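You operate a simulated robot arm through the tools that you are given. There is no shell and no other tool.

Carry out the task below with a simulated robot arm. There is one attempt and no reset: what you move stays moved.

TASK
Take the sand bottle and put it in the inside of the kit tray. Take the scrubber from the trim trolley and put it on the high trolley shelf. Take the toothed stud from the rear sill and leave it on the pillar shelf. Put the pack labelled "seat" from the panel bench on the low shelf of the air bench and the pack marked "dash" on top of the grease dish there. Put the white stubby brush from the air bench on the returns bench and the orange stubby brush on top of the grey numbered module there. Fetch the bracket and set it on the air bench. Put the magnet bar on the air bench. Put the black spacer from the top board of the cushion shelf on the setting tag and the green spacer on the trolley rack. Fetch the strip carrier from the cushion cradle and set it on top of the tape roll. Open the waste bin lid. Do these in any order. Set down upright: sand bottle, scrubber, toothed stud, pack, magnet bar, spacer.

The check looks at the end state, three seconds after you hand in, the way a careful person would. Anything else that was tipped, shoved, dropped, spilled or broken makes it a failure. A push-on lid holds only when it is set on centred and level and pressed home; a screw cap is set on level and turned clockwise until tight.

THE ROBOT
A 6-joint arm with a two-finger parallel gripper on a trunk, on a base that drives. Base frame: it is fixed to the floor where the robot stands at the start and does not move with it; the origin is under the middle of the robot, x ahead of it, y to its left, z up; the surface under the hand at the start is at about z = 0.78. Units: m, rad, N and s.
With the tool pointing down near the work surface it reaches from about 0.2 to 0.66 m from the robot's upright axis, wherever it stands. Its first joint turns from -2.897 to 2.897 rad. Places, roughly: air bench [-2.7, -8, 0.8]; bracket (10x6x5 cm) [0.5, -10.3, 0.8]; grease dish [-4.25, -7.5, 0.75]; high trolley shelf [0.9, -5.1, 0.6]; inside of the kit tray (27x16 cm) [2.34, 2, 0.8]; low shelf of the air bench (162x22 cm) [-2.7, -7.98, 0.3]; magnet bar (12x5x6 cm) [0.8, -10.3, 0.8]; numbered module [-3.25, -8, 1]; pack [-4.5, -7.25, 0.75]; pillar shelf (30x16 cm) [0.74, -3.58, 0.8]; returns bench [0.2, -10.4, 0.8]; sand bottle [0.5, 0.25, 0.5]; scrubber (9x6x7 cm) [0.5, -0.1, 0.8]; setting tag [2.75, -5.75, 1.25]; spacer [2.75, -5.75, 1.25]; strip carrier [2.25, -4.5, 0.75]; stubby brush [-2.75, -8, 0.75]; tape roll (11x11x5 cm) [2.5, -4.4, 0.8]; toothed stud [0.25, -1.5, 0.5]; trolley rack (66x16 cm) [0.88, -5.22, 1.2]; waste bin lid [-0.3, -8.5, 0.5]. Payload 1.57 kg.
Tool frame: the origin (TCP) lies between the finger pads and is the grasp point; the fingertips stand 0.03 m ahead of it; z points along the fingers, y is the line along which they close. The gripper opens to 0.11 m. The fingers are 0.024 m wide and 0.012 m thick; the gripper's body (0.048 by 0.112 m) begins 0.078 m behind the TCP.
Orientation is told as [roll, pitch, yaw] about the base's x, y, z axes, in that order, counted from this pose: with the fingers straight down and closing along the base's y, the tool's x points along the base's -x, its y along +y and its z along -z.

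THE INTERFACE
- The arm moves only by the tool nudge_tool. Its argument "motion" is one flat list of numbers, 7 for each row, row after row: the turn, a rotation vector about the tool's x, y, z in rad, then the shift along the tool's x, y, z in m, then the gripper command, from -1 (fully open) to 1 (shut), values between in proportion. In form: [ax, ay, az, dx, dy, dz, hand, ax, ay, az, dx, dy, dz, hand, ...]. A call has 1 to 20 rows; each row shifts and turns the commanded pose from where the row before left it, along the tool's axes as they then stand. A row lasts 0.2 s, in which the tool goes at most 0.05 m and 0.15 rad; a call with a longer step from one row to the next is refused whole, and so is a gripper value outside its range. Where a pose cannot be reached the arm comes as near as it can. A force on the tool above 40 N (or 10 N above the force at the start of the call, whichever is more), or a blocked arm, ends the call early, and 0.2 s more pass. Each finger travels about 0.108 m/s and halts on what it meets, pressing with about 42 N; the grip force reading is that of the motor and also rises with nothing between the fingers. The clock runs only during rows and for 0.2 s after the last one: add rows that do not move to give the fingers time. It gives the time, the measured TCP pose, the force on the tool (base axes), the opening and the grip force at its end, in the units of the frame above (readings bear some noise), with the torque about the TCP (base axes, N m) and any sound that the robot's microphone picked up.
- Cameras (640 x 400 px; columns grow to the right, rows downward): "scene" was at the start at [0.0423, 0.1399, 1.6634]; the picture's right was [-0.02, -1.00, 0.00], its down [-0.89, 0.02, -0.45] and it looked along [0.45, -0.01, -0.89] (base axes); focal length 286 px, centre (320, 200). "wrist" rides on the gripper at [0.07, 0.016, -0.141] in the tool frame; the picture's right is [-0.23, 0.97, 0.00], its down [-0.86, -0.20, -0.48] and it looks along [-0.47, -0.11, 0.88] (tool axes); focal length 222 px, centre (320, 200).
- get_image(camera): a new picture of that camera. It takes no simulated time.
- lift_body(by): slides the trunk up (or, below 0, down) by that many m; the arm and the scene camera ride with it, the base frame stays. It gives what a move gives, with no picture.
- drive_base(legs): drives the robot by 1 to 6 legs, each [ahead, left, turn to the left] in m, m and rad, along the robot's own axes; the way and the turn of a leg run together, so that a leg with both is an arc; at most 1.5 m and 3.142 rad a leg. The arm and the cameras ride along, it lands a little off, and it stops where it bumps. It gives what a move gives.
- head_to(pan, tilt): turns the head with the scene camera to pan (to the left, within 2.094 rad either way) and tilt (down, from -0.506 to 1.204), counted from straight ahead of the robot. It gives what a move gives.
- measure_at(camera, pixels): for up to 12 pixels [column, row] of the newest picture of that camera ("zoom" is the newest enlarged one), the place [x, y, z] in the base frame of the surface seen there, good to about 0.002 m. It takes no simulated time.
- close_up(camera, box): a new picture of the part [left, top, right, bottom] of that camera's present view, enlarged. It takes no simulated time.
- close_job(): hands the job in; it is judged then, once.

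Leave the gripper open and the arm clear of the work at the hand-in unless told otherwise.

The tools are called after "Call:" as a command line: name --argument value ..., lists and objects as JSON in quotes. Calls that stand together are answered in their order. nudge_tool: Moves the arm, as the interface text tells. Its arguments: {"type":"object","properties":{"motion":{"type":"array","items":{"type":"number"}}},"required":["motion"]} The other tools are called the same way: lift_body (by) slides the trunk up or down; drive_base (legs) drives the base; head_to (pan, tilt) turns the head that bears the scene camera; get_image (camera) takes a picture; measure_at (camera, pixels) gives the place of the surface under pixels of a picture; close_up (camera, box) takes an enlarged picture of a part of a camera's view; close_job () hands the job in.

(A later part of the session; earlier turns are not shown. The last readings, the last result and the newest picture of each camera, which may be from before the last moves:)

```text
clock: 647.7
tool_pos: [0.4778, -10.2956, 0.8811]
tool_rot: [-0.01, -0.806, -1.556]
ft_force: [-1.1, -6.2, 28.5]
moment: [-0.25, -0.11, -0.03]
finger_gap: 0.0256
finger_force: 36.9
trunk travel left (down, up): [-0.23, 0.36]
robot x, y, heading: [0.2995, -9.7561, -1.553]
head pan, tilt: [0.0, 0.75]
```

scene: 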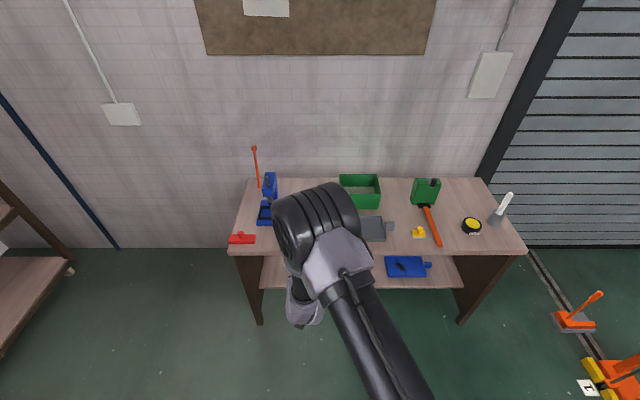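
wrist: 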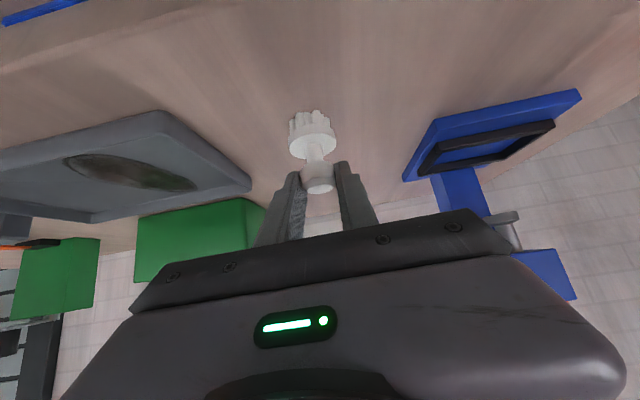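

Contact came a bit earlier (brush sits ~4 mm lower in the grip). I relieve 3 mm and open slowly.

Call:
lift_body --by 0.003

Call:
nudge_tool --motion '[0, 0, 0, 0, 0, 0, 0.48, 0, 0, 0, 0, 0, 0, 0.4, 0, 0, 0, 0, 0, 0, 0.25, 0, 0, 0, 0, 0, 0, 0.0, 0, 0, 0, 0, 0, 0, 0.0]'

Call:
nudge_tool --motion '[0, 0, 0, 0, 0, -0.02, 0, 0, 0, 0, 0, 0, -0.03, 0, 0, 0, 0, 0, 0, -0.03, 0, 0, 0, 0, 0, 0, 0, 0]'

Call:
get_image --camera "wrist"

```text
clock: 648.2
tool_pos: [0.4779, -10.2927, 0.8819]
tool_rot: [-0.014, -0.8, -1.55]
ft_force: [0.1, -2.2, 7.8]
moment: [-0.05, -0.15, 0.03]
finger_gap: 0.0255
finger_force: 37.2
trunk travel left (down, up): [-0.233, 0.356]
robot x, y, heading: [0.2994, -9.7622, -1.553]
head pan, tilt: [0.0, 0.75]
```

```text
clock: 649.4
tool_pos: [0.4793, -10.2953, 0.8838]
tool_rot: [-0.011, -0.802, -1.551]
ft_force: [-0.4, -0.1, -0.5]
moment: [-0.01, 0.0, 0.01]
finger_gap: 0.0547
finger_force: 0.0
trunk travel left (down, up): [-0.233, 0.356]
robot x, y, heading: [0.3041, -9.7605, -1.552]
head pan, tilt: [0.0, 0.75]
```

```text
clock: 650.4
tool_pos: [0.4749, -10.2381, 0.9339]
tool_rot: [-0.012, -0.803, -1.55]
ft_force: [0.2, 0.2, -0.2]
moment: [-0.02, -0.01, 0.02]
finger_gap: 0.055
finger_force: 0.2
trunk travel left (down, up): [-0.233, 0.356]
robot x, y, heading: [0.3037, -9.7556, -1.562]
head pan, tilt: [0.0, 0.75]
```

```text
taken
```

wrist: 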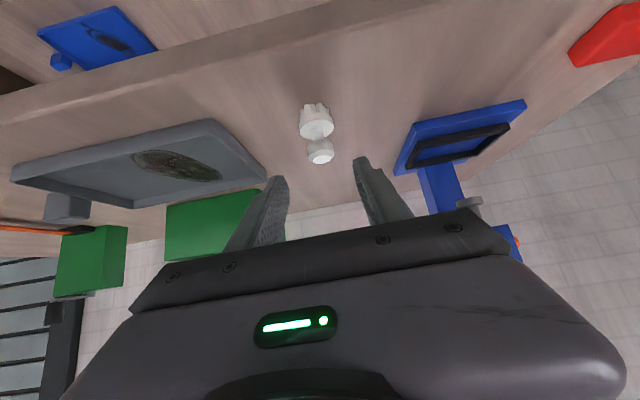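

The white brush stands on the returns bench. Next the magnet bar (red, knob ≈(0.790, -10.273), z up to 0.8775). I raise the trunk, back up 0.1 m, shift left 0.31 m and look.

Call:
lift_body --by 0.06

Call:
drive_base --legs '[[-0.12, 0, -0.01], [0, 0.315, 0]]'

Call:
get_image --camera "wrist"

Call:
close_up --camera "wrist" --box '[260, 80, 400, 190]'

```text
clock: 651.4
tool_pos: [0.4751, -10.2386, 0.9939]
tool_rot: [-0.013, -0.803, -1.55]
ft_force: [0.3, 0.1, -0.7]
moment: [0.0, -0.02, -0.01]
finger_gap: 0.0552
finger_force: 0.1
trunk travel left (down, up): [-0.294, 0.296]
robot x, y, heading: [0.2969, -9.7576, -1.556]
head pan, tilt: [0.0, 0.75]
```

```text
clock: 654.3
tool_pos: [0.7825, -10.1185, 0.994]
tool_rot: [-0.013, -0.802, -1.559]
ft_force: [0.1, 0.2, -0.2]
moment: [0.01, 0.01, 0.0]
finger_gap: 0.0552
finger_force: 0.0
trunk travel left (down, up): [-0.294, 0.296]
robot x, y, heading: [0.6109, -9.6346, -1.558]
head pan, tilt: [0.0, 0.75]
```

```text
taken
```

wrist: 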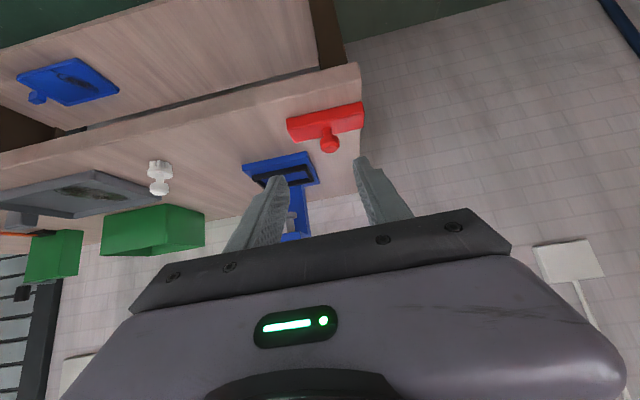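

```text
3.64 times, centred on (330, 135) of wrist
```

zoom: 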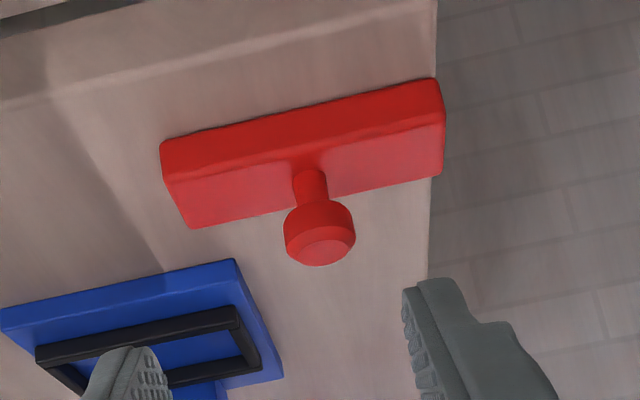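

Call:
measure_at --camera "zoom" --pixels '[[325, 245], [320, 215], [290, 230], [350, 230], [310, 180], [250, 190], [390, 160], [185, 225], [440, 172], [200, 160], [420, 110], [320, 262]]'

```text
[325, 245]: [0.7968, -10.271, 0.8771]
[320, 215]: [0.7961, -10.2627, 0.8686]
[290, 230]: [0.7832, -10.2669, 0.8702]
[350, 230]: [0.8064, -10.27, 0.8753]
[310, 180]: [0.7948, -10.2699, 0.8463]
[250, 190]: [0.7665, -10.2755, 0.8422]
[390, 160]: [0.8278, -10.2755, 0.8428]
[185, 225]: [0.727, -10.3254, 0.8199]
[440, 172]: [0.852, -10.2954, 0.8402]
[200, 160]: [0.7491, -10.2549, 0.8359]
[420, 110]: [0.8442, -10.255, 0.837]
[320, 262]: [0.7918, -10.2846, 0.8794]
```

Knob centre ≈(0.795, -10.273), top 0.878. I drive ahead 0.147 and left 0.011, then lower to just above.

Call:
drive_base --legs '[[0.147, 0.011, 0]]'

Call:
lift_body --by -0.08

Call:
get_image --camera "wrist"

```text
clock: 655.7
tool_pos: [0.7935, -10.2668, 0.9934]
tool_rot: [-0.013, -0.801, -1.563]
ft_force: [0.7, -0.7, -0.6]
moment: [0.01, 0.03, -0.01]
finger_gap: 0.0547
finger_force: 0.1
trunk travel left (down, up): [-0.294, 0.296]
robot x, y, heading: [0.6271, -9.7845, -1.565]
head pan, tilt: [0.0, 0.75]
```

```text
clock: 656.9
tool_pos: [0.7931, -10.2656, 0.9137]
tool_rot: [-0.012, -0.802, -1.561]
ft_force: [-0.6, -0.3, -0.1]
moment: [0.02, -0.02, -0.01]
finger_gap: 0.0553
finger_force: 0.1
trunk travel left (down, up): [-0.213, 0.376]
robot x, y, heading: [0.6188, -9.7849, -1.565]
head pan, tilt: [0.0, 0.75]
```

```text
taken
```

wrist: 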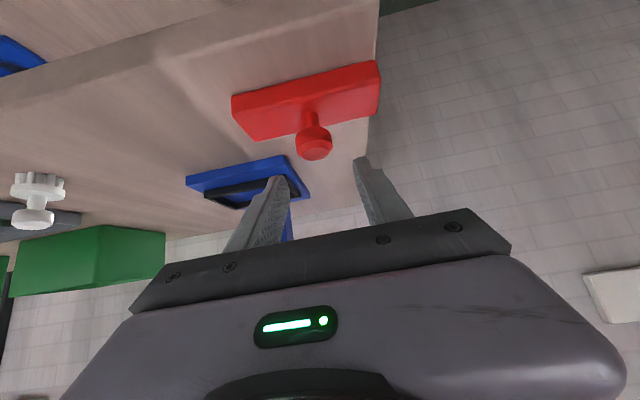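

Call:
lift_body --by -0.039

Call:
get_image --camera "wrist"

```text
clock: 657.7
tool_pos: [0.792, -10.2653, 0.8761]
tool_rot: [-0.011, -0.801, -1.562]
ft_force: [0.2, -0.6, -0.8]
moment: [-0.02, 0.01, -0.01]
finger_gap: 0.0548
finger_force: 0.0
trunk travel left (down, up): [-0.174, 0.416]
robot x, y, heading: [0.6196, -9.7834, -1.563]
head pan, tilt: [0.0, 0.75]
```

```text
taken
```

wrist: 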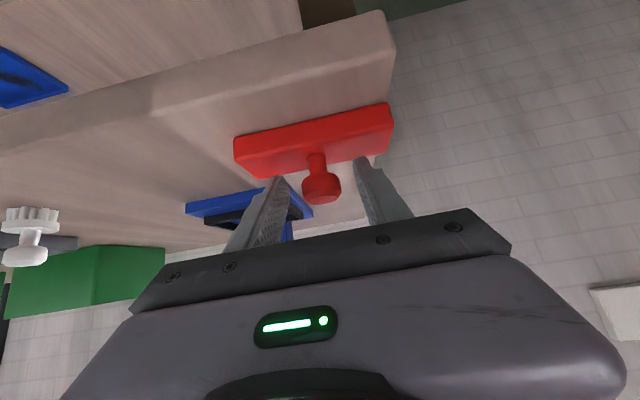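

The knob is between the pads. I close and lift 5 cm.

Call:
nudge_tool --motion '[0, 0, 0, 0, 0, 0, 0.25, 0, 0, 0, 0, 0, 0, 0.5, 0, 0, 0, 0, 0, 0, 1, 0, 0, 0, 0, 0, 0, 1, 0, 0, 0, 0, 0, 0, 1]'

Call:
lift_body --by 0.05

Call:
get_image --camera "wrist"

```text
clock: 658.9
tool_pos: [0.7941, -10.2654, 0.8752]
tool_rot: [-0.012, -0.803, -1.562]
ft_force: [2.0, -0.1, 5.7]
moment: [0.02, -0.61, 0.03]
finger_gap: 0.0291
finger_force: 39.0
trunk travel left (down, up): [-0.174, 0.416]
robot x, y, heading: [0.6217, -9.7831, -1.564]
head pan, tilt: [0.0, 0.75]
```

```text
clock: 659.8
tool_pos: [0.7928, -10.2664, 0.9252]
tool_rot: [-0.012, -0.803, -1.561]
ft_force: [-1.1, -0.3, -2.6]
moment: [0.02, 0.01, -0.01]
finger_gap: 0.029
finger_force: 39.4
trunk travel left (down, up): [-0.224, 0.366]
robot x, y, heading: [0.6255, -9.7849, -1.56]
head pan, tilt: [0.0, 0.75]
```

```text
taken
```

wrist: 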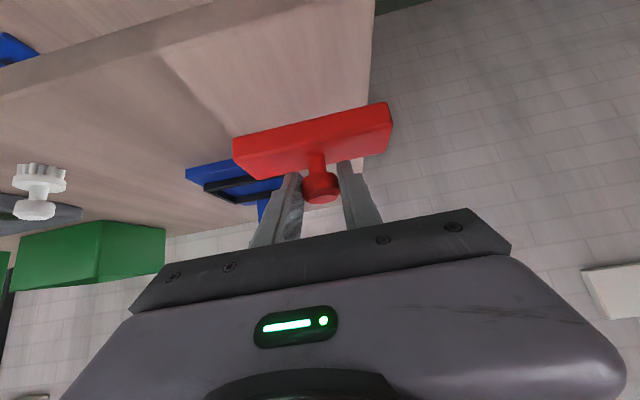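

The magnet bar is held level. I lift to carrying height, back off, and return through the gap to the north side of the air bench.

Call:
lift_body --by 0.17

Call:
drive_base --legs '[[-0.38, 0, 0], [-0.25, -1.02, 0]]'

```text
clock: 661.7
tool_pos: [0.7933, -10.2661, 1.0939]
tool_rot: [-0.013, -0.8, -1.561]
ft_force: [0.1, 0.0, -2.1]
moment: [0.05, 0.0, 0.02]
finger_gap: 0.0288
finger_force: 38.4
trunk travel left (down, up): [-0.394, 0.196]
robot x, y, heading: [0.6218, -9.7845, -1.564]
head pan, tilt: [0.0, 0.75]
```

```text
clock: 669.2
tool_pos: [-0.2472, -9.6344, 1.0946]
tool_rot: [-0.012, -0.803, -1.583]
ft_force: [1.1, -0.9, -1.8]
moment: [0.03, -0.04, -0.01]
finger_gap: 0.0289
finger_force: 39.1
trunk travel left (down, up): [-0.394, 0.196]
robot x, y, heading: [-0.4094, -9.1448, -1.58]
head pan, tilt: [0.0, 0.75]
```

Call:
drive_base --legs '[[-0.36, -0.534, 0], [-0.307, -0.373, 0], [-1.4, 0, 0]]'

Call:
head_to --pan -0.9 --tilt 0.6

Call:
get_image --camera "scene"

```text
clock: 681.7
tool_pos: [-1.1572, -7.6031, 1.0953]
tool_rot: [-0.012, -0.803, -1.555]
ft_force: [0.7, 0.6, -2.4]
moment: [0.01, 0.01, -0.01]
finger_gap: 0.0289
finger_force: 38.9
trunk travel left (down, up): [-0.394, 0.196]
robot x, y, heading: [-1.3345, -7.1272, -1.557]
head pan, tilt: [0.0, 0.75]
```

```text
clock: 682.9
tool_pos: [-1.1579, -7.6017, 1.0941]
tool_rot: [-0.011, -0.801, -1.557]
ft_force: [0.7, 1.0, -2.7]
moment: [0.01, 0.01, 0.0]
finger_gap: 0.0289
finger_force: 39.2
trunk travel left (down, up): [-0.394, 0.196]
robot x, y, heading: [-1.3306, -7.1217, -1.558]
head pan, tilt: [-0.901, 0.6]
```

```text
taken
```

scene: 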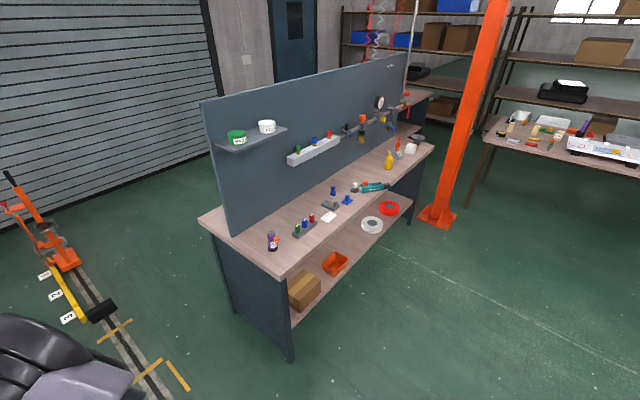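

I drive right (west) 1.58 m along the bench front, then check alignment for the magnet bar's spot behind the polisher (target (-2.75, -8.02)).

Call:
drive_base --legs '[[0, -0.8, 0], [0, -0.78, 0]]'

Call:
get_image --camera "wrist"

```text
clock: 690.9
tool_pos: [-2.7354, -7.6061, 1.0954]
tool_rot: [-0.012, -0.8, -1.563]
ft_force: [0.2, 0.0, -2.4]
moment: [0.03, -0.01, 0.0]
finger_gap: 0.0291
finger_force: 38.4
trunk travel left (down, up): [-0.394, 0.196]
robot x, y, heading: [-2.908, -7.1223, -1.565]
head pan, tilt: [-0.901, 0.6]
```

```text
taken
```

wrist: 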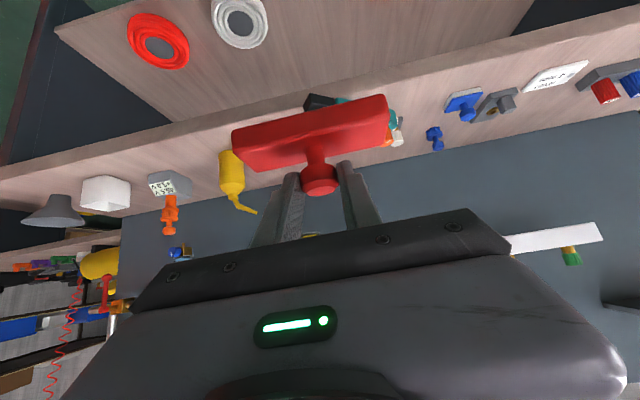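

I lower to z≈1.03 (below the bowl, above the polisher), then drive ahead 0.414 m, right 0.015 m.

Call:
lift_body --by -0.065

Call:
drive_base --legs '[[0.25, -0.015, 0]]'

Call:
get_image --camera "wrist"

```text
clock: 692.0
tool_pos: [-2.7341, -7.6066, 1.0306]
tool_rot: [-0.012, -0.804, -1.564]
ft_force: [-0.4, 0.1, -3.2]
moment: [0.02, -0.01, 0.01]
finger_gap: 0.0291
finger_force: 38.8
trunk travel left (down, up): [-0.329, 0.26]
robot x, y, heading: [-2.905, -7.1242, -1.569]
head pan, tilt: [-0.901, 0.6]
```

```text
clock: 693.8
tool_pos: [-2.7492, -7.8592, 1.0306]
tool_rot: [-0.012, -0.802, -1.567]
ft_force: [-0.3, -0.8, -1.4]
moment: [0.03, -0.01, 0.02]
finger_gap: 0.0286
finger_force: 39.4
trunk travel left (down, up): [-0.329, 0.26]
robot x, y, heading: [-2.92, -7.3738, -1.573]
head pan, tilt: [-0.901, 0.6]
```

```text
taken
```

wrist: 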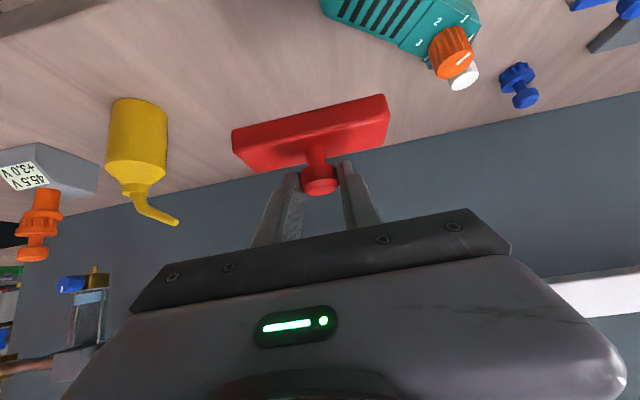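

Call:
drive_base --legs '[[0.16, 0, 0]]'

Call:
get_image --camera "wrist"

Call:
head_to --pan 0.1 --tilt 0.85

Call:
get_image --camera "scene"

```text
clock: 695.2
tool_pos: [-2.7531, -8.0211, 1.0293]
tool_rot: [-0.011, -0.802, -1.575]
ft_force: [-0.3, 0.2, -2.3]
moment: [0.05, 0.0, 0.02]
finger_gap: 0.0292
finger_force: 38.7
trunk travel left (down, up): [-0.329, 0.26]
robot x, y, heading: [-2.9196, -7.5423, -1.576]
head pan, tilt: [-0.901, 0.6]
```

```text
taken
```

wrist: 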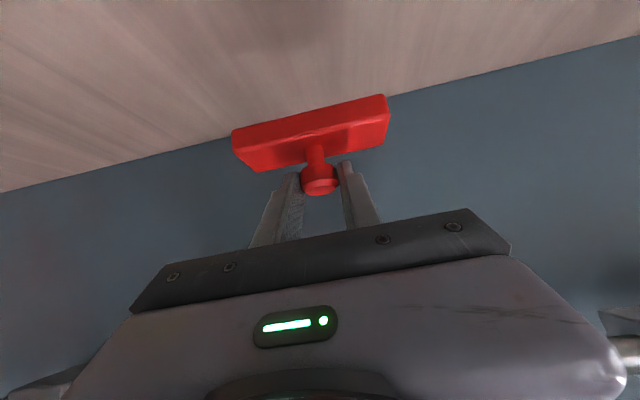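

```text
clock: 696.5
tool_pos: [-2.7535, -8.0232, 1.0303]
tool_rot: [-0.012, -0.801, -1.574]
ft_force: [-0.3, 1.0, -2.7]
moment: [-0.01, -0.01, 0.01]
finger_gap: 0.0288
finger_force: 39.1
trunk travel left (down, up): [-0.329, 0.26]
robot x, y, heading: [-2.9195, -7.5388, -1.575]
head pan, tilt: [0.099, 0.85]
```

```text
taken
```

scene: 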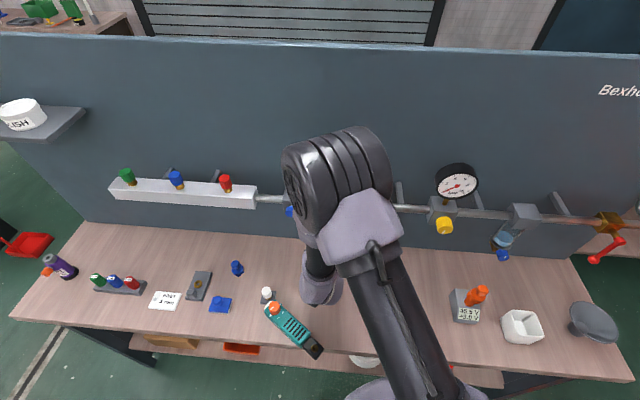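

Positioned over free bench. I lower 0.115 m, then creep to contact.

Call:
lift_body --by -0.115

Call:
get_image --camera "wrist"

Call:
lift_body --by -0.005

```text
clock: 698.0
tool_pos: [-2.7537, -8.0212, 0.9148]
tool_rot: [-0.013, -0.802, -1.574]
ft_force: [0.0, 0.1, -2.0]
moment: [0.04, -0.02, 0.0]
finger_gap: 0.0291
finger_force: 38.7
trunk travel left (down, up): [-0.214, 0.376]
robot x, y, heading: [-2.9186, -7.5407, -1.581]
head pan, tilt: [0.099, 0.85]
```

```text
taken
```

wrist: 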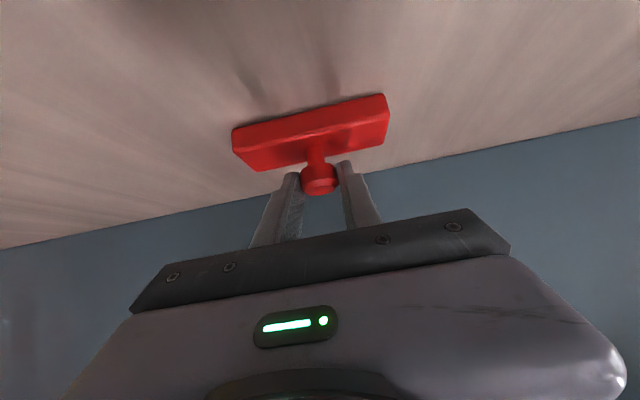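

```text
clock: 698.5
tool_pos: [-2.7533, -8.0211, 0.9126]
tool_rot: [-0.008, -0.807, -1.578]
ft_force: [-1.1, -2.1, 27.2]
moment: [0.06, -0.48, -0.02]
finger_gap: 0.029
finger_force: 38.9
trunk travel left (down, up): [-0.209, 0.38]
robot x, y, heading: [-2.9203, -7.5392, -1.575]
head pan, tilt: [0.099, 0.85]
```

Contact came ~7 mm earlier than expected (27 N). I relieve 3 mm and inspect whether the bar sits level.

Call:
lift_body --by 0.002

Call:
close_up --camera "wrist" --box '[210, 70, 410, 210]'

Call:
measure_at --camera "zoom" --pixels '[[90, 200], [120, 300], [500, 90], [560, 190], [300, 150], [250, 250], [430, 220], [60, 190], [540, 60], [100, 320], [340, 320], [320, 100]]'

```text
clock: 699.0
tool_pos: [-2.7532, -8.0224, 0.9119]
tool_rot: [-0.009, -0.802, -1.576]
ft_force: [-0.7, -7.9, 15.9]
moment: [-1.11, -0.59, -0.24]
finger_gap: 0.0288
finger_force: 38.5
trunk travel left (down, up): [-0.211, 0.378]
robot x, y, heading: [-2.922, -7.5366, -1.578]
head pan, tilt: [0.099, 0.85]
```

```text
2.86 times, centred on (310, 140) of wrist
```

zoom: 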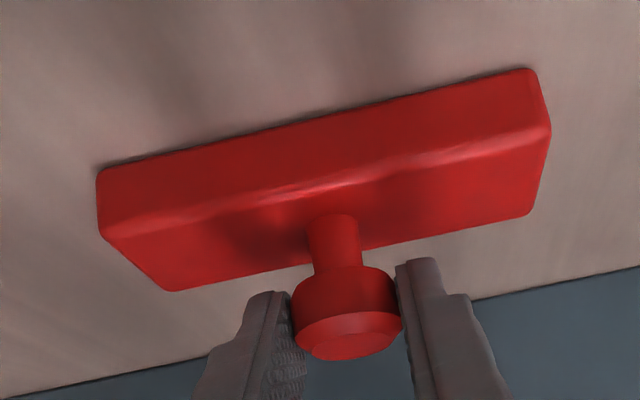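

```text
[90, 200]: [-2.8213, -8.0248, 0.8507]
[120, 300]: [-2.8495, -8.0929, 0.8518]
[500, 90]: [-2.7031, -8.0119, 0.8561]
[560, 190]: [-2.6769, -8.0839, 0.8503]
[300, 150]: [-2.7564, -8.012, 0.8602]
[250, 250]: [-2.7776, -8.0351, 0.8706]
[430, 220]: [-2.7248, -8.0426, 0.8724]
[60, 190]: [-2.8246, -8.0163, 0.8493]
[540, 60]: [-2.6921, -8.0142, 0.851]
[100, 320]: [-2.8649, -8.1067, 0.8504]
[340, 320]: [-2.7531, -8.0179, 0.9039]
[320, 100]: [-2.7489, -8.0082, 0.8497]
```

The bar's top surface reads 0.871–0.872, i.e. flat on the bench (0.85 + 0.023). I relieve 2 mm and release.

Call:
lift_body --by 0.002

Call:
nudge_tool --motion '[0, 0, 0, 0, 0, 0, 0.42, 0, 0, 0, 0, 0, 0, 0.35, 0, 0, 0, 0, 0, 0, 0.2, 0, 0, 0, 0, 0, 0, 0.0, 0, 0, 0, 0, 0, 0, 0.0]'

Call:
nudge_tool --motion '[0, 0, 0, 0, 0, -0.02, 0, 0, 0, 0, 0, 0, -0.03, 0, 0, 0, 0, 0, 0, -0.03, 0, 0, 0, 0, 0, 0, -0.03, 0, 0, 0, 0, 0, 0, 0, 0]'

Call:
get_image --camera "wrist"

```text
clock: 699.5
tool_pos: [-2.7535, -8.0195, 0.9125]
tool_rot: [-0.016, -0.799, -1.571]
ft_force: [0.1, 1.2, 0.9]
moment: [-0.01, -0.17, 0.07]
finger_gap: 0.029
finger_force: 39.4
trunk travel left (down, up): [-0.213, 0.376]
robot x, y, heading: [-2.9171, -7.5372, -1.582]
head pan, tilt: [0.099, 0.85]
```

```text
clock: 700.7
tool_pos: [-2.7546, -8.0225, 0.9151]
tool_rot: [-0.011, -0.802, -1.575]
ft_force: [0.5, -0.5, -0.3]
moment: [-0.01, -0.01, 0.0]
finger_gap: 0.055
finger_force: 0.0
trunk travel left (down, up): [-0.213, 0.376]
robot x, y, heading: [-2.92, -7.5392, -1.579]
head pan, tilt: [0.099, 0.85]
```

```text
clock: 701.9
tool_pos: [-2.7509, -7.9429, 0.9902]
tool_rot: [-0.012, -0.801, -1.574]
ft_force: [0.4, -0.5, -0.7]
moment: [0.02, 0.02, 0.02]
finger_gap: 0.055
finger_force: 0.0
trunk travel left (down, up): [-0.213, 0.376]
robot x, y, heading: [-2.9201, -7.539, -1.574]
head pan, tilt: [0.099, 0.85]
```

```text
taken
```

wrist: 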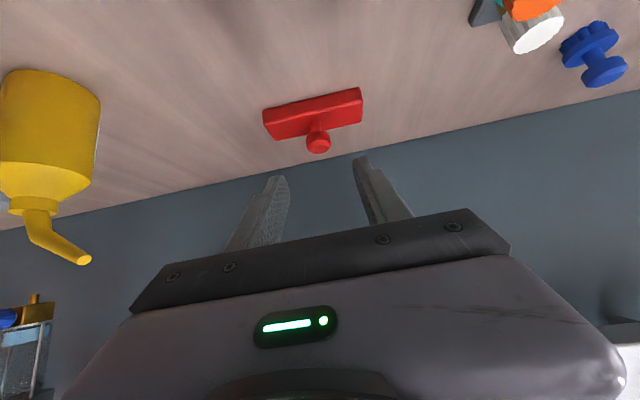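

The magnet bar sits on the air bench. Now I restore the polisher. I back off 0.35 m and inspect its pose.

Call:
drive_base --legs '[[-0.4, 0, 0]]'

Call:
head_to --pan 0.3 --tilt 0.8

Call:
get_image --camera "scene"

Call:
close_up --camera "scene" --box '[220, 180, 380, 270]'

```text
clock: 704.4
tool_pos: [-2.7474, -7.5552, 0.9909]
tool_rot: [-0.013, -0.804, -1.571]
ft_force: [-0.5, 0.9, -0.4]
moment: [-0.03, 0.01, 0.02]
finger_gap: 0.055
finger_force: 0.0
trunk travel left (down, up): [-0.213, 0.376]
robot x, y, heading: [-2.9196, -7.1514, -1.573]
head pan, tilt: [0.099, 0.85]
```

```text
clock: 705.1
tool_pos: [-2.7473, -7.5554, 0.991]
tool_rot: [-0.014, -0.803, -1.57]
ft_force: [0.6, -0.7, 0.3]
moment: [0.02, 0.01, 0.0]
finger_gap: 0.0551
finger_force: 0.0
trunk travel left (down, up): [-0.213, 0.376]
robot x, y, heading: [-2.9155, -7.1543, -1.569]
head pan, tilt: [0.3, 0.799]
```

```text
taken
```

scene: 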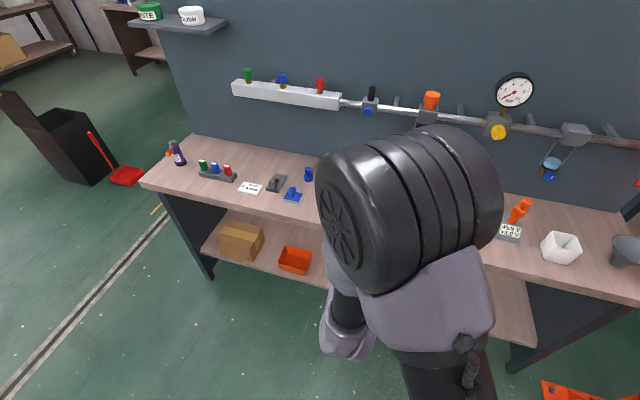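

```text
4.00 times, centred on (300, 225) of scene
```

zoom: 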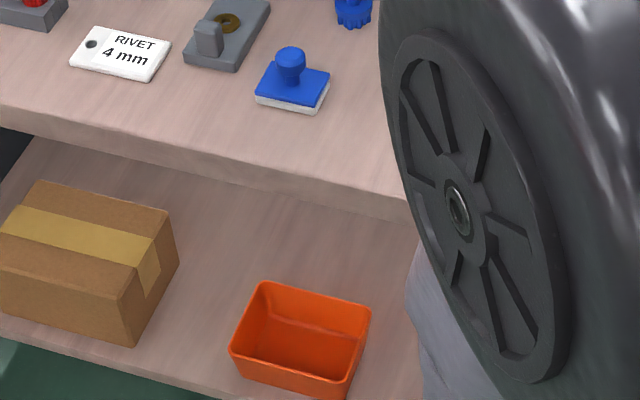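

The arm hides it; I first bring the tool back to vertical in free space (lateral offset 0.17 left, as worked before).

Call:
nudge_tool --motion '[0, 0.134, 0, 0, 0, -0.02, 0, 0, 0.134, 0, 0, 0, -0.02, 0, 0, 0.134, 0, 0, 0, -0.02, 0, 0, 0.133, 0, 0, 0, -0.02, 0, 0, 0.133, 0, 0, 0, -0.01, 0, 0, 0.133, 0, 0, 0, 0, 0, 0, 0, 0, 0, 0, 0, 0]'

```text
clock: 706.7
tool_pos: [-2.7551, -7.5152, 1.0496]
tool_rot: [-0.036, -0.098, -1.592]
ft_force: [-0.3, -0.9, 0.5]
moment: [0.0, -0.02, 0.0]
finger_gap: 0.0549
finger_force: 0.1
out of reach, approached as far as the arm can: row 3, 4
trunk travel left (down, up): [-0.213, 0.376]
robot x, y, heading: [-2.9161, -7.1458, -1.574]
head pan, tilt: [0.3, 0.799]
```

Call:
nudge_tool --motion '[-0.018, 0.05, -0.01, 0, 0, 0, 0, -0.018, 0.05, -0.01, 0, 0, 0, 0, 0, 0, 0, 0, 0, 0, 0]'

Call:
drive_base --legs '[[0, -0.35, 0]]'

Call:
head_to --pan 0.45 --tilt 0.8

Call:
get_image --camera "scene"

```text
clock: 707.5
tool_pos: [-2.7549, -7.5135, 1.0504]
tool_rot: [-0.003, 0.001, -1.573]
ft_force: [0.2, -0.4, 0.1]
moment: [0.03, -0.04, -0.01]
finger_gap: 0.0551
finger_force: 0.2
trunk travel left (down, up): [-0.213, 0.376]
robot x, y, heading: [-2.916, -7.1475, -1.574]
head pan, tilt: [0.3, 0.799]
```

```text
clock: 709.8
tool_pos: [-3.0966, -7.5142, 1.0499]
tool_rot: [-0.002, 0.001, -1.566]
ft_force: [0.5, 0.2, -0.8]
moment: [0.0, -0.01, -0.01]
finger_gap: 0.0551
finger_force: 0.0
trunk travel left (down, up): [-0.213, 0.376]
robot x, y, heading: [-3.2614, -7.1505, -1.573]
head pan, tilt: [0.3, 0.799]
```

```text
clock: 710.5
tool_pos: [-3.0962, -7.5139, 1.0501]
tool_rot: [-0.002, 0.001, -1.567]
ft_force: [-0.4, 0.2, 0.7]
moment: [0.0, -0.02, -0.04]
finger_gap: 0.055
finger_force: 0.1
trunk travel left (down, up): [-0.213, 0.376]
robot x, y, heading: [-3.2588, -7.1508, -1.568]
head pan, tilt: [0.45, 0.799]
```

```text
taken
```

scene: 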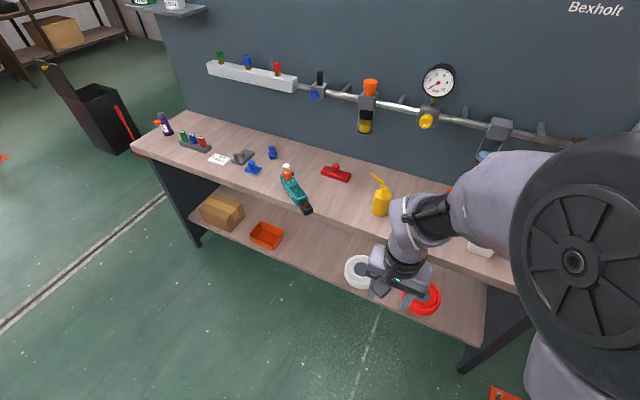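

Tool is vertical, and the polisher is visible at (295,193). I zoom and measure it.

Call:
close_up --camera "scene" --box '[255, 155, 345, 222]'

Call:
measure_at --camera "zoom" --pixels '[[225, 130], [195, 125], [250, 105], [310, 265], [350, 260], [345, 360], [395, 350], [365, 340], [265, 200], [320, 290], [215, 165], [235, 95]]'

```text
5.97 times, centred on (300, 188) of scene
```

zoom: 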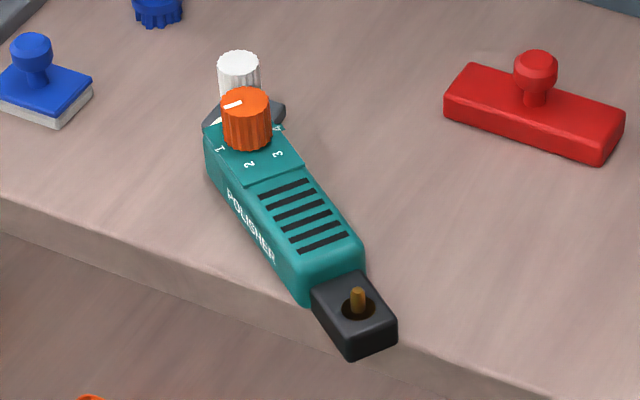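

```text
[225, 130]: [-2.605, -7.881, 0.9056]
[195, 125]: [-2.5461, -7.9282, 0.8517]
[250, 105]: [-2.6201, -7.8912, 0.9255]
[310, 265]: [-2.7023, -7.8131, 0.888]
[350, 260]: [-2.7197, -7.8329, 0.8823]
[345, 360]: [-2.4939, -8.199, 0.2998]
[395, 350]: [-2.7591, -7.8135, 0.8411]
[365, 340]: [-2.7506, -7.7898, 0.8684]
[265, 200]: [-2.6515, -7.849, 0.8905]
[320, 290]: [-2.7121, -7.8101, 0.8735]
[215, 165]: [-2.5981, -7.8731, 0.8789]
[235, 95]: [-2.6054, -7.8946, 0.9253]
```

Polisher now: dial ≈(-2.613, -7.889), pin ≈(-2.737, -7.80); it must be turned ≈37° and moved back. I'll grip its body across the width at G≈(-2.6745, -7.846). First I rotate the tool to yaw ≈-0.606 and open fully, then drive closer.

Call:
nudge_tool --motion '[0, 0, -0.1373, 0, 0, 0, -1, 0, 0, -0.1373, 0, 0, 0, -1, 0, 0, -0.1373, 0, 0, 0, -1, 0, 0, -0.1373, 0, 0, 0, -1, 0, 0, -0.1373, 0, 0, 0, -1, 0, 0, -0.1373, 0, 0, 0, -1, 0, 0, -0.1373, 0, 0, 0, -1, 0, 0, 0, 0, 0, 0, -1]'

Call:
measure_at --camera "zoom" --pixels '[[358, 297], [358, 290], [246, 95], [300, 300], [205, 140], [360, 250], [285, 130], [310, 200], [250, 230], [240, 60], [262, 125], [210, 115]]'

Call:
drive_base --legs '[[0.1, 0.54, 0], [0.1, 0, 0]]'

Call:
get_image --camera "wrist"

```text
clock: 712.2
tool_pos: [-3.0946, -7.5128, 1.0515]
tool_rot: [-0.002, 0.002, -0.604]
ft_force: [-0.1, -0.7, -0.9]
moment: [-0.02, 0.0, -0.01]
finger_gap: 0.11
finger_force: 0.1
trunk travel left (down, up): [-0.213, 0.376]
robot x, y, heading: [-3.2573, -7.1523, -1.574]
head pan, tilt: [0.45, 0.799]
```

```text
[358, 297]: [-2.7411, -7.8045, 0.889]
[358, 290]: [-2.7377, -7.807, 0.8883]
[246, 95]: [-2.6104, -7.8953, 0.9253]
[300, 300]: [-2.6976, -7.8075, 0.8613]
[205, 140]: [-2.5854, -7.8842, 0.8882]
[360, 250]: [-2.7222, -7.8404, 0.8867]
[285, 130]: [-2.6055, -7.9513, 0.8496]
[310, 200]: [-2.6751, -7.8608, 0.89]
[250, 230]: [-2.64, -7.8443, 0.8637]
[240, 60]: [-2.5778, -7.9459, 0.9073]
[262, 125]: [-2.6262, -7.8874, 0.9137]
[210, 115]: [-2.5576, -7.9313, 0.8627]
```

```text
clock: 716.2
tool_pos: [-2.5433, -7.7104, 1.0507]
tool_rot: [0.001, 0.005, -0.598]
ft_force: [0.2, -0.6, -0.8]
moment: [0.05, 0.0, -0.02]
finger_gap: 0.11
finger_force: 0.1
trunk travel left (down, up): [-0.213, 0.376]
robot x, y, heading: [-2.7108, -7.3485, -1.56]
head pan, tilt: [0.45, 0.799]
```

```text
taken
```

wrist: 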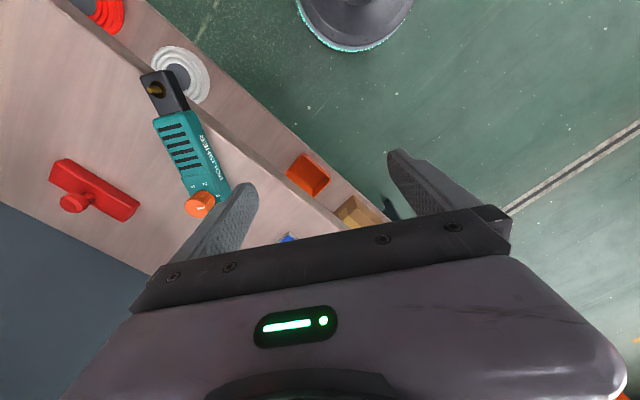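

Pin at (-2.740, -7.805), white knob unmoved. Original axis was along x at y≈-7.910 (dial0 ≈(-2.667,-7.911)). I move over G (-2.6747, -7.8503).

Call:
nudge_tool --motion '[0, 0, 0, 0.006, -0.038, 0, -1, 0, 0, 0, 0.006, -0.038, 0, -1, 0, 0, 0, 0.006, -0.038, 0, -1, 0, 0, 0, 0.006, -0.038, 0, -1, 0, 0, 0, 0.0057, -0.0376, 0, -1, 0, 0, 0, 0, 0, 0.04, -1, 0, 0, 0, 0, 0, 0, -1]'

Call:
get_image --camera "wrist"

```text
clock: 717.8
tool_pos: [-2.674, -7.8475, 1.0102]
tool_rot: [-0.001, 0.004, -0.596]
ft_force: [0.3, 0.1, -0.9]
moment: [-0.01, 0.04, -0.01]
finger_gap: 0.11
finger_force: 0.1
trunk travel left (down, up): [-0.213, 0.376]
robot x, y, heading: [-2.7064, -7.3506, -1.564]
head pan, tilt: [0.45, 0.799]
```

```text
taken
```

wrist: 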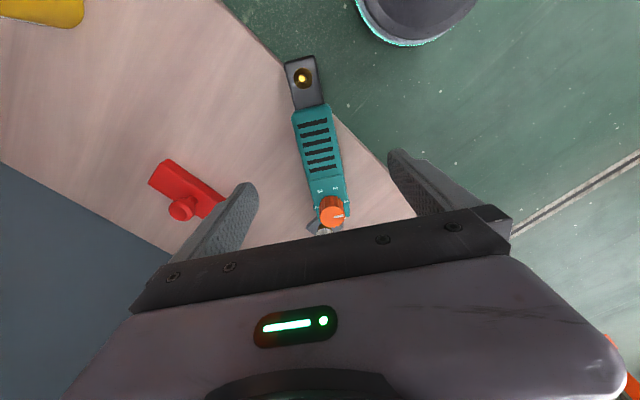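

The polisher's body lies between the fingers. I descend to TCP z≈0.885.

Call:
nudge_tool --motion '[0, 0, 0, 0, -0.002, 0.04, -1, 0, 0, 0, 0, 0, 0.04, -1, 0, 0, 0, 0, 0, 0.03, -1, 0, 0, 0, 0, 0, 0.014, -1, 0, 0, 0, 0, 0, 0, -1]'

Call:
get_image --camera "wrist"

```text
clock: 719.0
tool_pos: [-2.6778, -7.8521, 0.8868]
tool_rot: [0.0, 0.004, -0.597]
ft_force: [-0.3, -0.1, 0.0]
moment: [0.0, -0.01, -0.02]
finger_gap: 0.1099
finger_force: 0.1
trunk travel left (down, up): [-0.213, 0.376]
robot x, y, heading: [-2.7091, -7.3494, -1.56]
head pan, tilt: [0.45, 0.799]
```

```text
taken
```

wrist: 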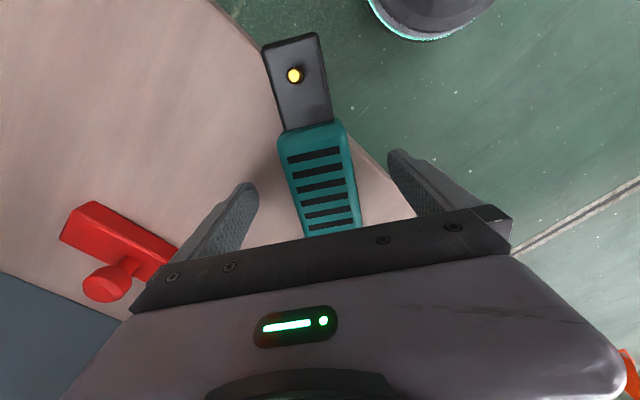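

Closing on the polisher's body.

Call:
nudge_tool --motion '[0, 0, 0, 0, 0, 0, -0.4, 0, 0, 0, 0, 0, 0, 0.0, 0, 0, 0, 0, 0, 0, 0.4, 0, 0, 0, 0, 0, 0, 1, 0, 0, 0, 0, 0, 0, 1]'

Call:
get_image --camera "wrist"

```text
clock: 720.2
tool_pos: [-2.6779, -7.8516, 0.888]
tool_rot: [0.001, 0.004, -0.599]
ft_force: [-2.2, 2.2, 0.5]
moment: [0.08, 0.14, 0.13]
finger_gap: 0.0475
finger_force: 42.2
trunk travel left (down, up): [-0.213, 0.376]
robot x, y, heading: [-2.7101, -7.3496, -1.562]
head pan, tilt: [0.45, 0.799]
```

```text
taken
```

wrist: 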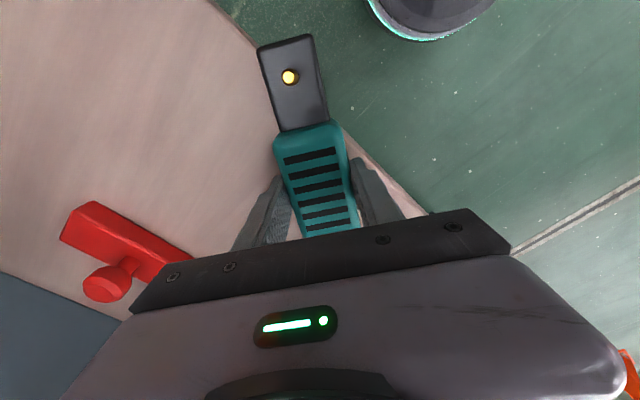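

Gripped (0.0475). I measure the pin relative to the tool, then lift 3 cm.

Call:
measure_at --camera "wrist" --pixels '[[289, 77], [260, 47], [312, 36], [278, 130], [328, 122]]'

Call:
nudge_tool --motion '[0, 0, 0, 0, 0, -0.02, 1, 0, 0, 0, 0, 0, -0.02, 1, 0, 0, 0, 0, 0, -0.02, 1, 0, 0, 0, 0, 0, 0, 1]'

```text
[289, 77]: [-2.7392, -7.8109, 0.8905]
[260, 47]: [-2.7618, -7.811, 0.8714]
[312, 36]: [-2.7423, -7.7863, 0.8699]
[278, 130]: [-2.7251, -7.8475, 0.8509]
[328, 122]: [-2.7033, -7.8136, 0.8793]
```

```text
clock: 721.2
tool_pos: [-2.6783, -7.8508, 0.9472]
tool_rot: [0.002, 0.002, -0.596]
ft_force: [0.1, 0.3, -3.2]
moment: [0.06, 0.07, -0.02]
finger_gap: 0.0477
finger_force: 41.6
trunk travel left (down, up): [-0.213, 0.376]
robot x, y, heading: [-2.7113, -7.3488, -1.559]
head pan, tilt: [0.45, 0.799]
```

Held (3 N). I raise 3 cm more to clear the white knob, then rotate by +0.596 to align with x.

Call:
nudge_tool --motion '[0, 0, 0, 0, 0, -0.03, 1, 0, 0, -0.149, 0, 0, 0, 1, 0, 0, -0.149, 0, 0, 0, 1, 0, 0, -0.149, 0, 0, 0, 1, 0, 0, -0.149, 0, 0, 0, 1, 0, 0, 0, 0, 0, 0, 1]'

```text
clock: 722.6
tool_pos: [-2.6763, -7.8508, 0.9763]
tool_rot: [0.002, 0.003, 0.0]
ft_force: [-0.7, 0.2, -5.3]
moment: [0.02, 0.11, 0.03]
finger_gap: 0.0474
finger_force: 42.0
trunk travel left (down, up): [-0.213, 0.376]
robot x, y, heading: [-2.7112, -7.3504, -1.557]
head pan, tilt: [0.45, 0.799]
```

Aligned (yaw 0). I move to TCP (-2.7478, -7.9102) and lower to 3 mm above, checking the view.

Call:
nudge_tool --motion '[0, 0, 0, 0.0358, -0.0297, 0, 1, 0, 0, 0, 0.0357, -0.0297, 0, 1, 0, 0, 0, 0, 0, 0.03, 1, 0, 0, 0, 0, 0, 0.03, 1, 0, 0, 0, 0, 0, 0.02, 1, 0, 0, 0, 0, 0, 0, 1]'

Call:
get_image --camera "wrist"

Call:
measure_at --camera "wrist" --pixels '[[289, 77]]'

```text
clock: 724.0
tool_pos: [-2.7475, -7.9124, 0.8969]
tool_rot: [0.002, 0.003, -0.003]
ft_force: [1.1, -0.6, -2.8]
moment: [0.01, 0.06, 0.0]
finger_gap: 0.0477
finger_force: 41.9
trunk travel left (down, up): [-0.213, 0.376]
robot x, y, heading: [-2.7075, -7.3469, -1.561]
head pan, tilt: [0.45, 0.799]
```

```text
taken
```

wrist: 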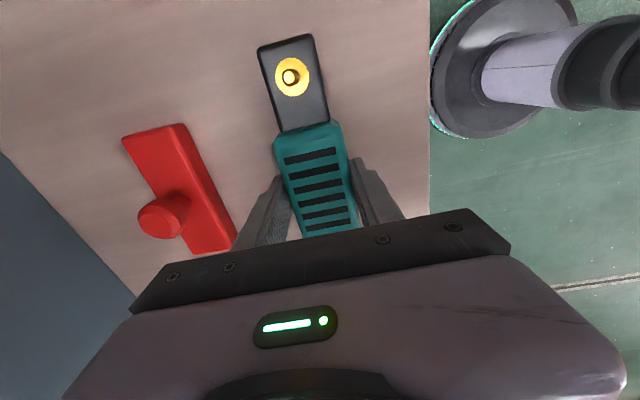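

```text
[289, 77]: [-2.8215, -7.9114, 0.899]
```

The pin is at (-2.8215, -7.911), its original place. I lower to contact and release with a small opening.

Call:
nudge_tool --motion '[0, 0, 0, 0, 0, 0.006, 1, 0, 0, 0, 0, 0, 0.002, 1, 0, 0, 0, 0, 0, 0, 1]'

Call:
nudge_tool --motion '[0, 0, 0, 0, 0, 0.002, 1, 0, 0, 0, 0, 0, 0, 1]'

```text
clock: 724.8
tool_pos: [-2.7472, -7.9116, 0.8899]
tool_rot: [0.001, 0.003, -0.001]
ft_force: [-0.4, -0.7, -3.9]
moment: [0.0, 0.1, -0.01]
finger_gap: 0.0476
finger_force: 42.0
trunk travel left (down, up): [-0.213, 0.376]
robot x, y, heading: [-2.71, -7.3492, -1.558]
head pan, tilt: [0.45, 0.799]
```

```text
clock: 725.4
tool_pos: [-2.7467, -7.9111, 0.8871]
tool_rot: [0.002, 0.004, -0.001]
ft_force: [-0.9, -1.2, 1.5]
moment: [-0.11, 0.1, -0.06]
finger_gap: 0.0473
finger_force: 41.8
trunk travel left (down, up): [-0.213, 0.376]
robot x, y, heading: [-2.712, -7.3501, -1.558]
head pan, tilt: [0.45, 0.799]
```

Call:
nudge_tool --motion '[0, 0, 0, 0, 0, 0, 0.05, 0, 0, 0, 0, 0, 0, -0.1, 0, 0, 0, 0, 0, 0, -0.3, 0, 0, 0, 0, 0, 0, -0.3]'

Call:
nudge_tool --motion '[0, 0, 0, 0, 0, -0.03, -0.3, 0, 0, 0, 0, 0, -0.04, -0.3, 0, 0, 0, 0, 0, -0.04, -0.3, 0, 0, 0, 0, 0, -0.04, -0.3, 0, 0, 0, 0, 0, 0, -0.3]'

Call:
get_image --camera "wrist"

Call:
get_image --camera "scene"

```text
clock: 726.4
tool_pos: [-2.747, -7.9109, 0.8877]
tool_rot: [0.003, 0.004, -0.002]
ft_force: [0.7, -0.1, -0.9]
moment: [0.05, -0.01, 0.02]
finger_gap: 0.0717
finger_force: 0.0
trunk travel left (down, up): [-0.213, 0.376]
robot x, y, heading: [-2.7126, -7.3488, -1.557]
head pan, tilt: [0.45, 0.799]
```

```text
clock: 727.6
tool_pos: [-2.7472, -7.9106, 1.0389]
tool_rot: [0.0, 0.002, -0.002]
ft_force: [0.6, -0.2, 0.1]
moment: [0.0, 0.0, 0.0]
finger_gap: 0.0714
finger_force: 0.1
trunk travel left (down, up): [-0.213, 0.376]
robot x, y, heading: [-2.7093, -7.35, -1.56]
head pan, tilt: [0.45, 0.799]
```

```text
taken
```

wrist: 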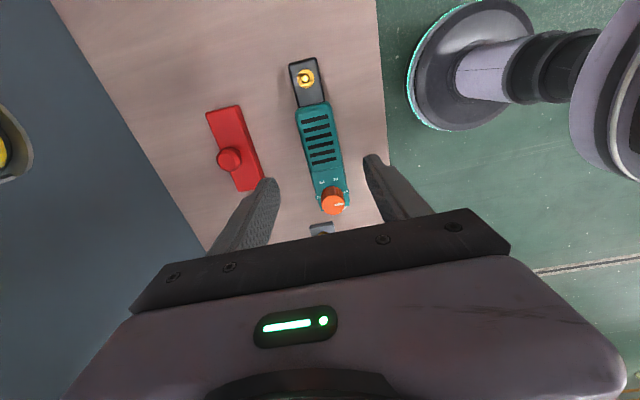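

```text
taken
```

scene: 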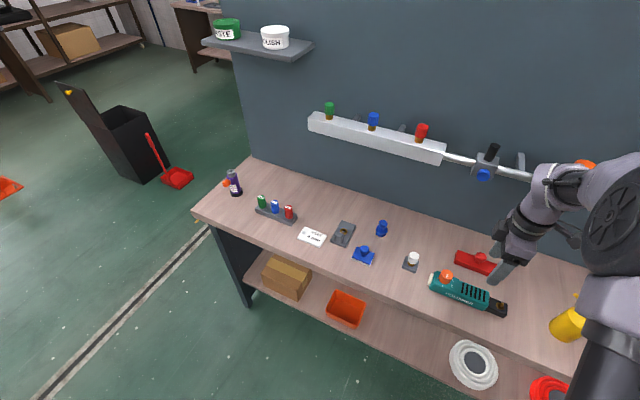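

The polisher is back. I verify its pose and its neighbours by measuring.

Call:
close_up --camera "scene" --box '[395, 235, 525, 325]'

Call:
measure_at --camera "zoom" --pixels '[[262, 200], [255, 175], [500, 330], [170, 215], [120, 165], [75, 150], [525, 320], [530, 350], [90, 110], [85, 165]]'

```text
4.44 times, centred on (460, 280) of scene
```

zoom: 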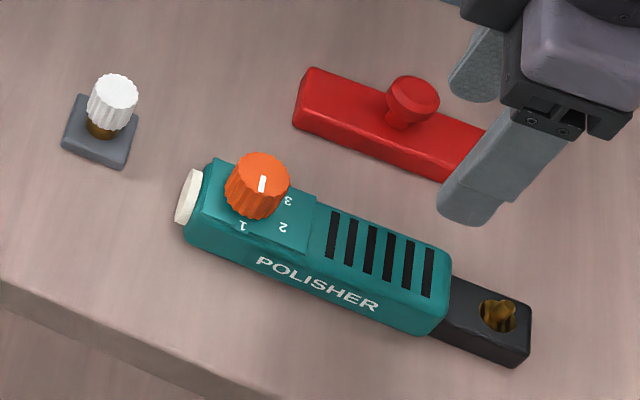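

```text
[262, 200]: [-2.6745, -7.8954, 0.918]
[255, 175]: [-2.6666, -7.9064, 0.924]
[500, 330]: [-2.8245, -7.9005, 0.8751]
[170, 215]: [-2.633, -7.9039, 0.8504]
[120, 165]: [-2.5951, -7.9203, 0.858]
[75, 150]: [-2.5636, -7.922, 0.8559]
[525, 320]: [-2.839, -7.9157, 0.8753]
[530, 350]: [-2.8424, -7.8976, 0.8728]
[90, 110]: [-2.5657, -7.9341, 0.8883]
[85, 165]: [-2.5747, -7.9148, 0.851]
```

The polisher matches its original measurements within ~5 mm. Now the packs. I rotate the tool back to normal, retract, and look west at the panel bench.

Call:
nudge_tool --motion '[0, 0, 0.143, 0, 0, -0.02, 0, 0, 0, 0.143, 0, 0, -0.02, 0, 0, 0, 0.143, 0, 0, -0.02, 0, 0, 0, 0.143, 0, 0, 0, 0, 0, 0, 0.143, 0, 0, 0, 0, 0, 0, 0.143, 0, 0, 0, 0, 0, 0, 0.143, 0, 0, 0, 0, 0, 0, 0.143, 0, 0, 0, 0, 0, 0, 0.143, 0, 0, 0, 0, 0, 0, 0.143, 0, 0, 0, 0, 0, 0, 0.141, 0, 0, 0, 0, 0, 0, 0, 0, 0, 0, 0]'

Call:
drive_base --legs '[[-0.45, 0, 0]]'

Call:
head_to --pan -1.3 --tilt 0.6

Call:
get_image --camera "scene"

```text
clock: 730.2
tool_pos: [-2.7477, -7.9101, 1.0971]
tool_rot: [-0.003, 0.002, -1.576]
ft_force: [0.3, -0.1, -0.5]
moment: [-0.02, 0.01, 0.02]
finger_gap: 0.0551
finger_force: 0.1
trunk travel left (down, up): [-0.213, 0.376]
robot x, y, heading: [-2.7099, -7.3478, -1.56]
head pan, tilt: [0.45, 0.799]
```

```text
clock: 732.9
tool_pos: [-2.7549, -7.4617, 1.0968]
tool_rot: [-0.004, 0.002, -1.579]
ft_force: [0.7, 0.7, -1.1]
moment: [-0.02, 0.02, -0.04]
finger_gap: 0.0548
finger_force: 0.0
trunk travel left (down, up): [-0.213, 0.376]
robot x, y, heading: [-2.7176, -6.9022, -1.566]
head pan, tilt: [0.45, 0.799]
```

```text
clock: 734.7
tool_pos: [-2.7552, -7.4622, 1.0977]
tool_rot: [-0.004, 0.001, -1.58]
ft_force: [-0.8, 0.0, -0.1]
moment: [0.01, 0.0, 0.01]
finger_gap: 0.055
finger_force: 0.0
trunk travel left (down, up): [-0.213, 0.376]
robot x, y, heading: [-2.712, -6.9023, -1.563]
head pan, tilt: [-1.3, 0.6]
```

```text
taken
```

scene: 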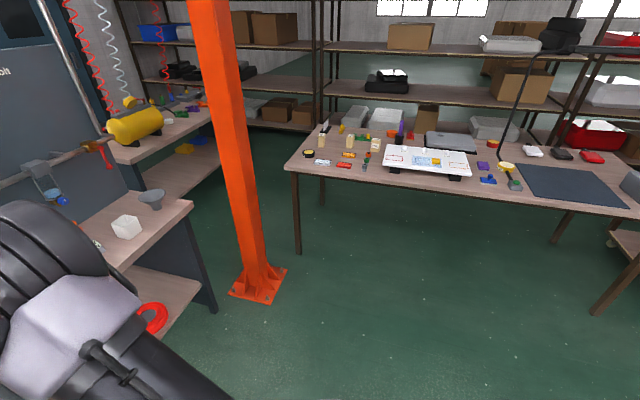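

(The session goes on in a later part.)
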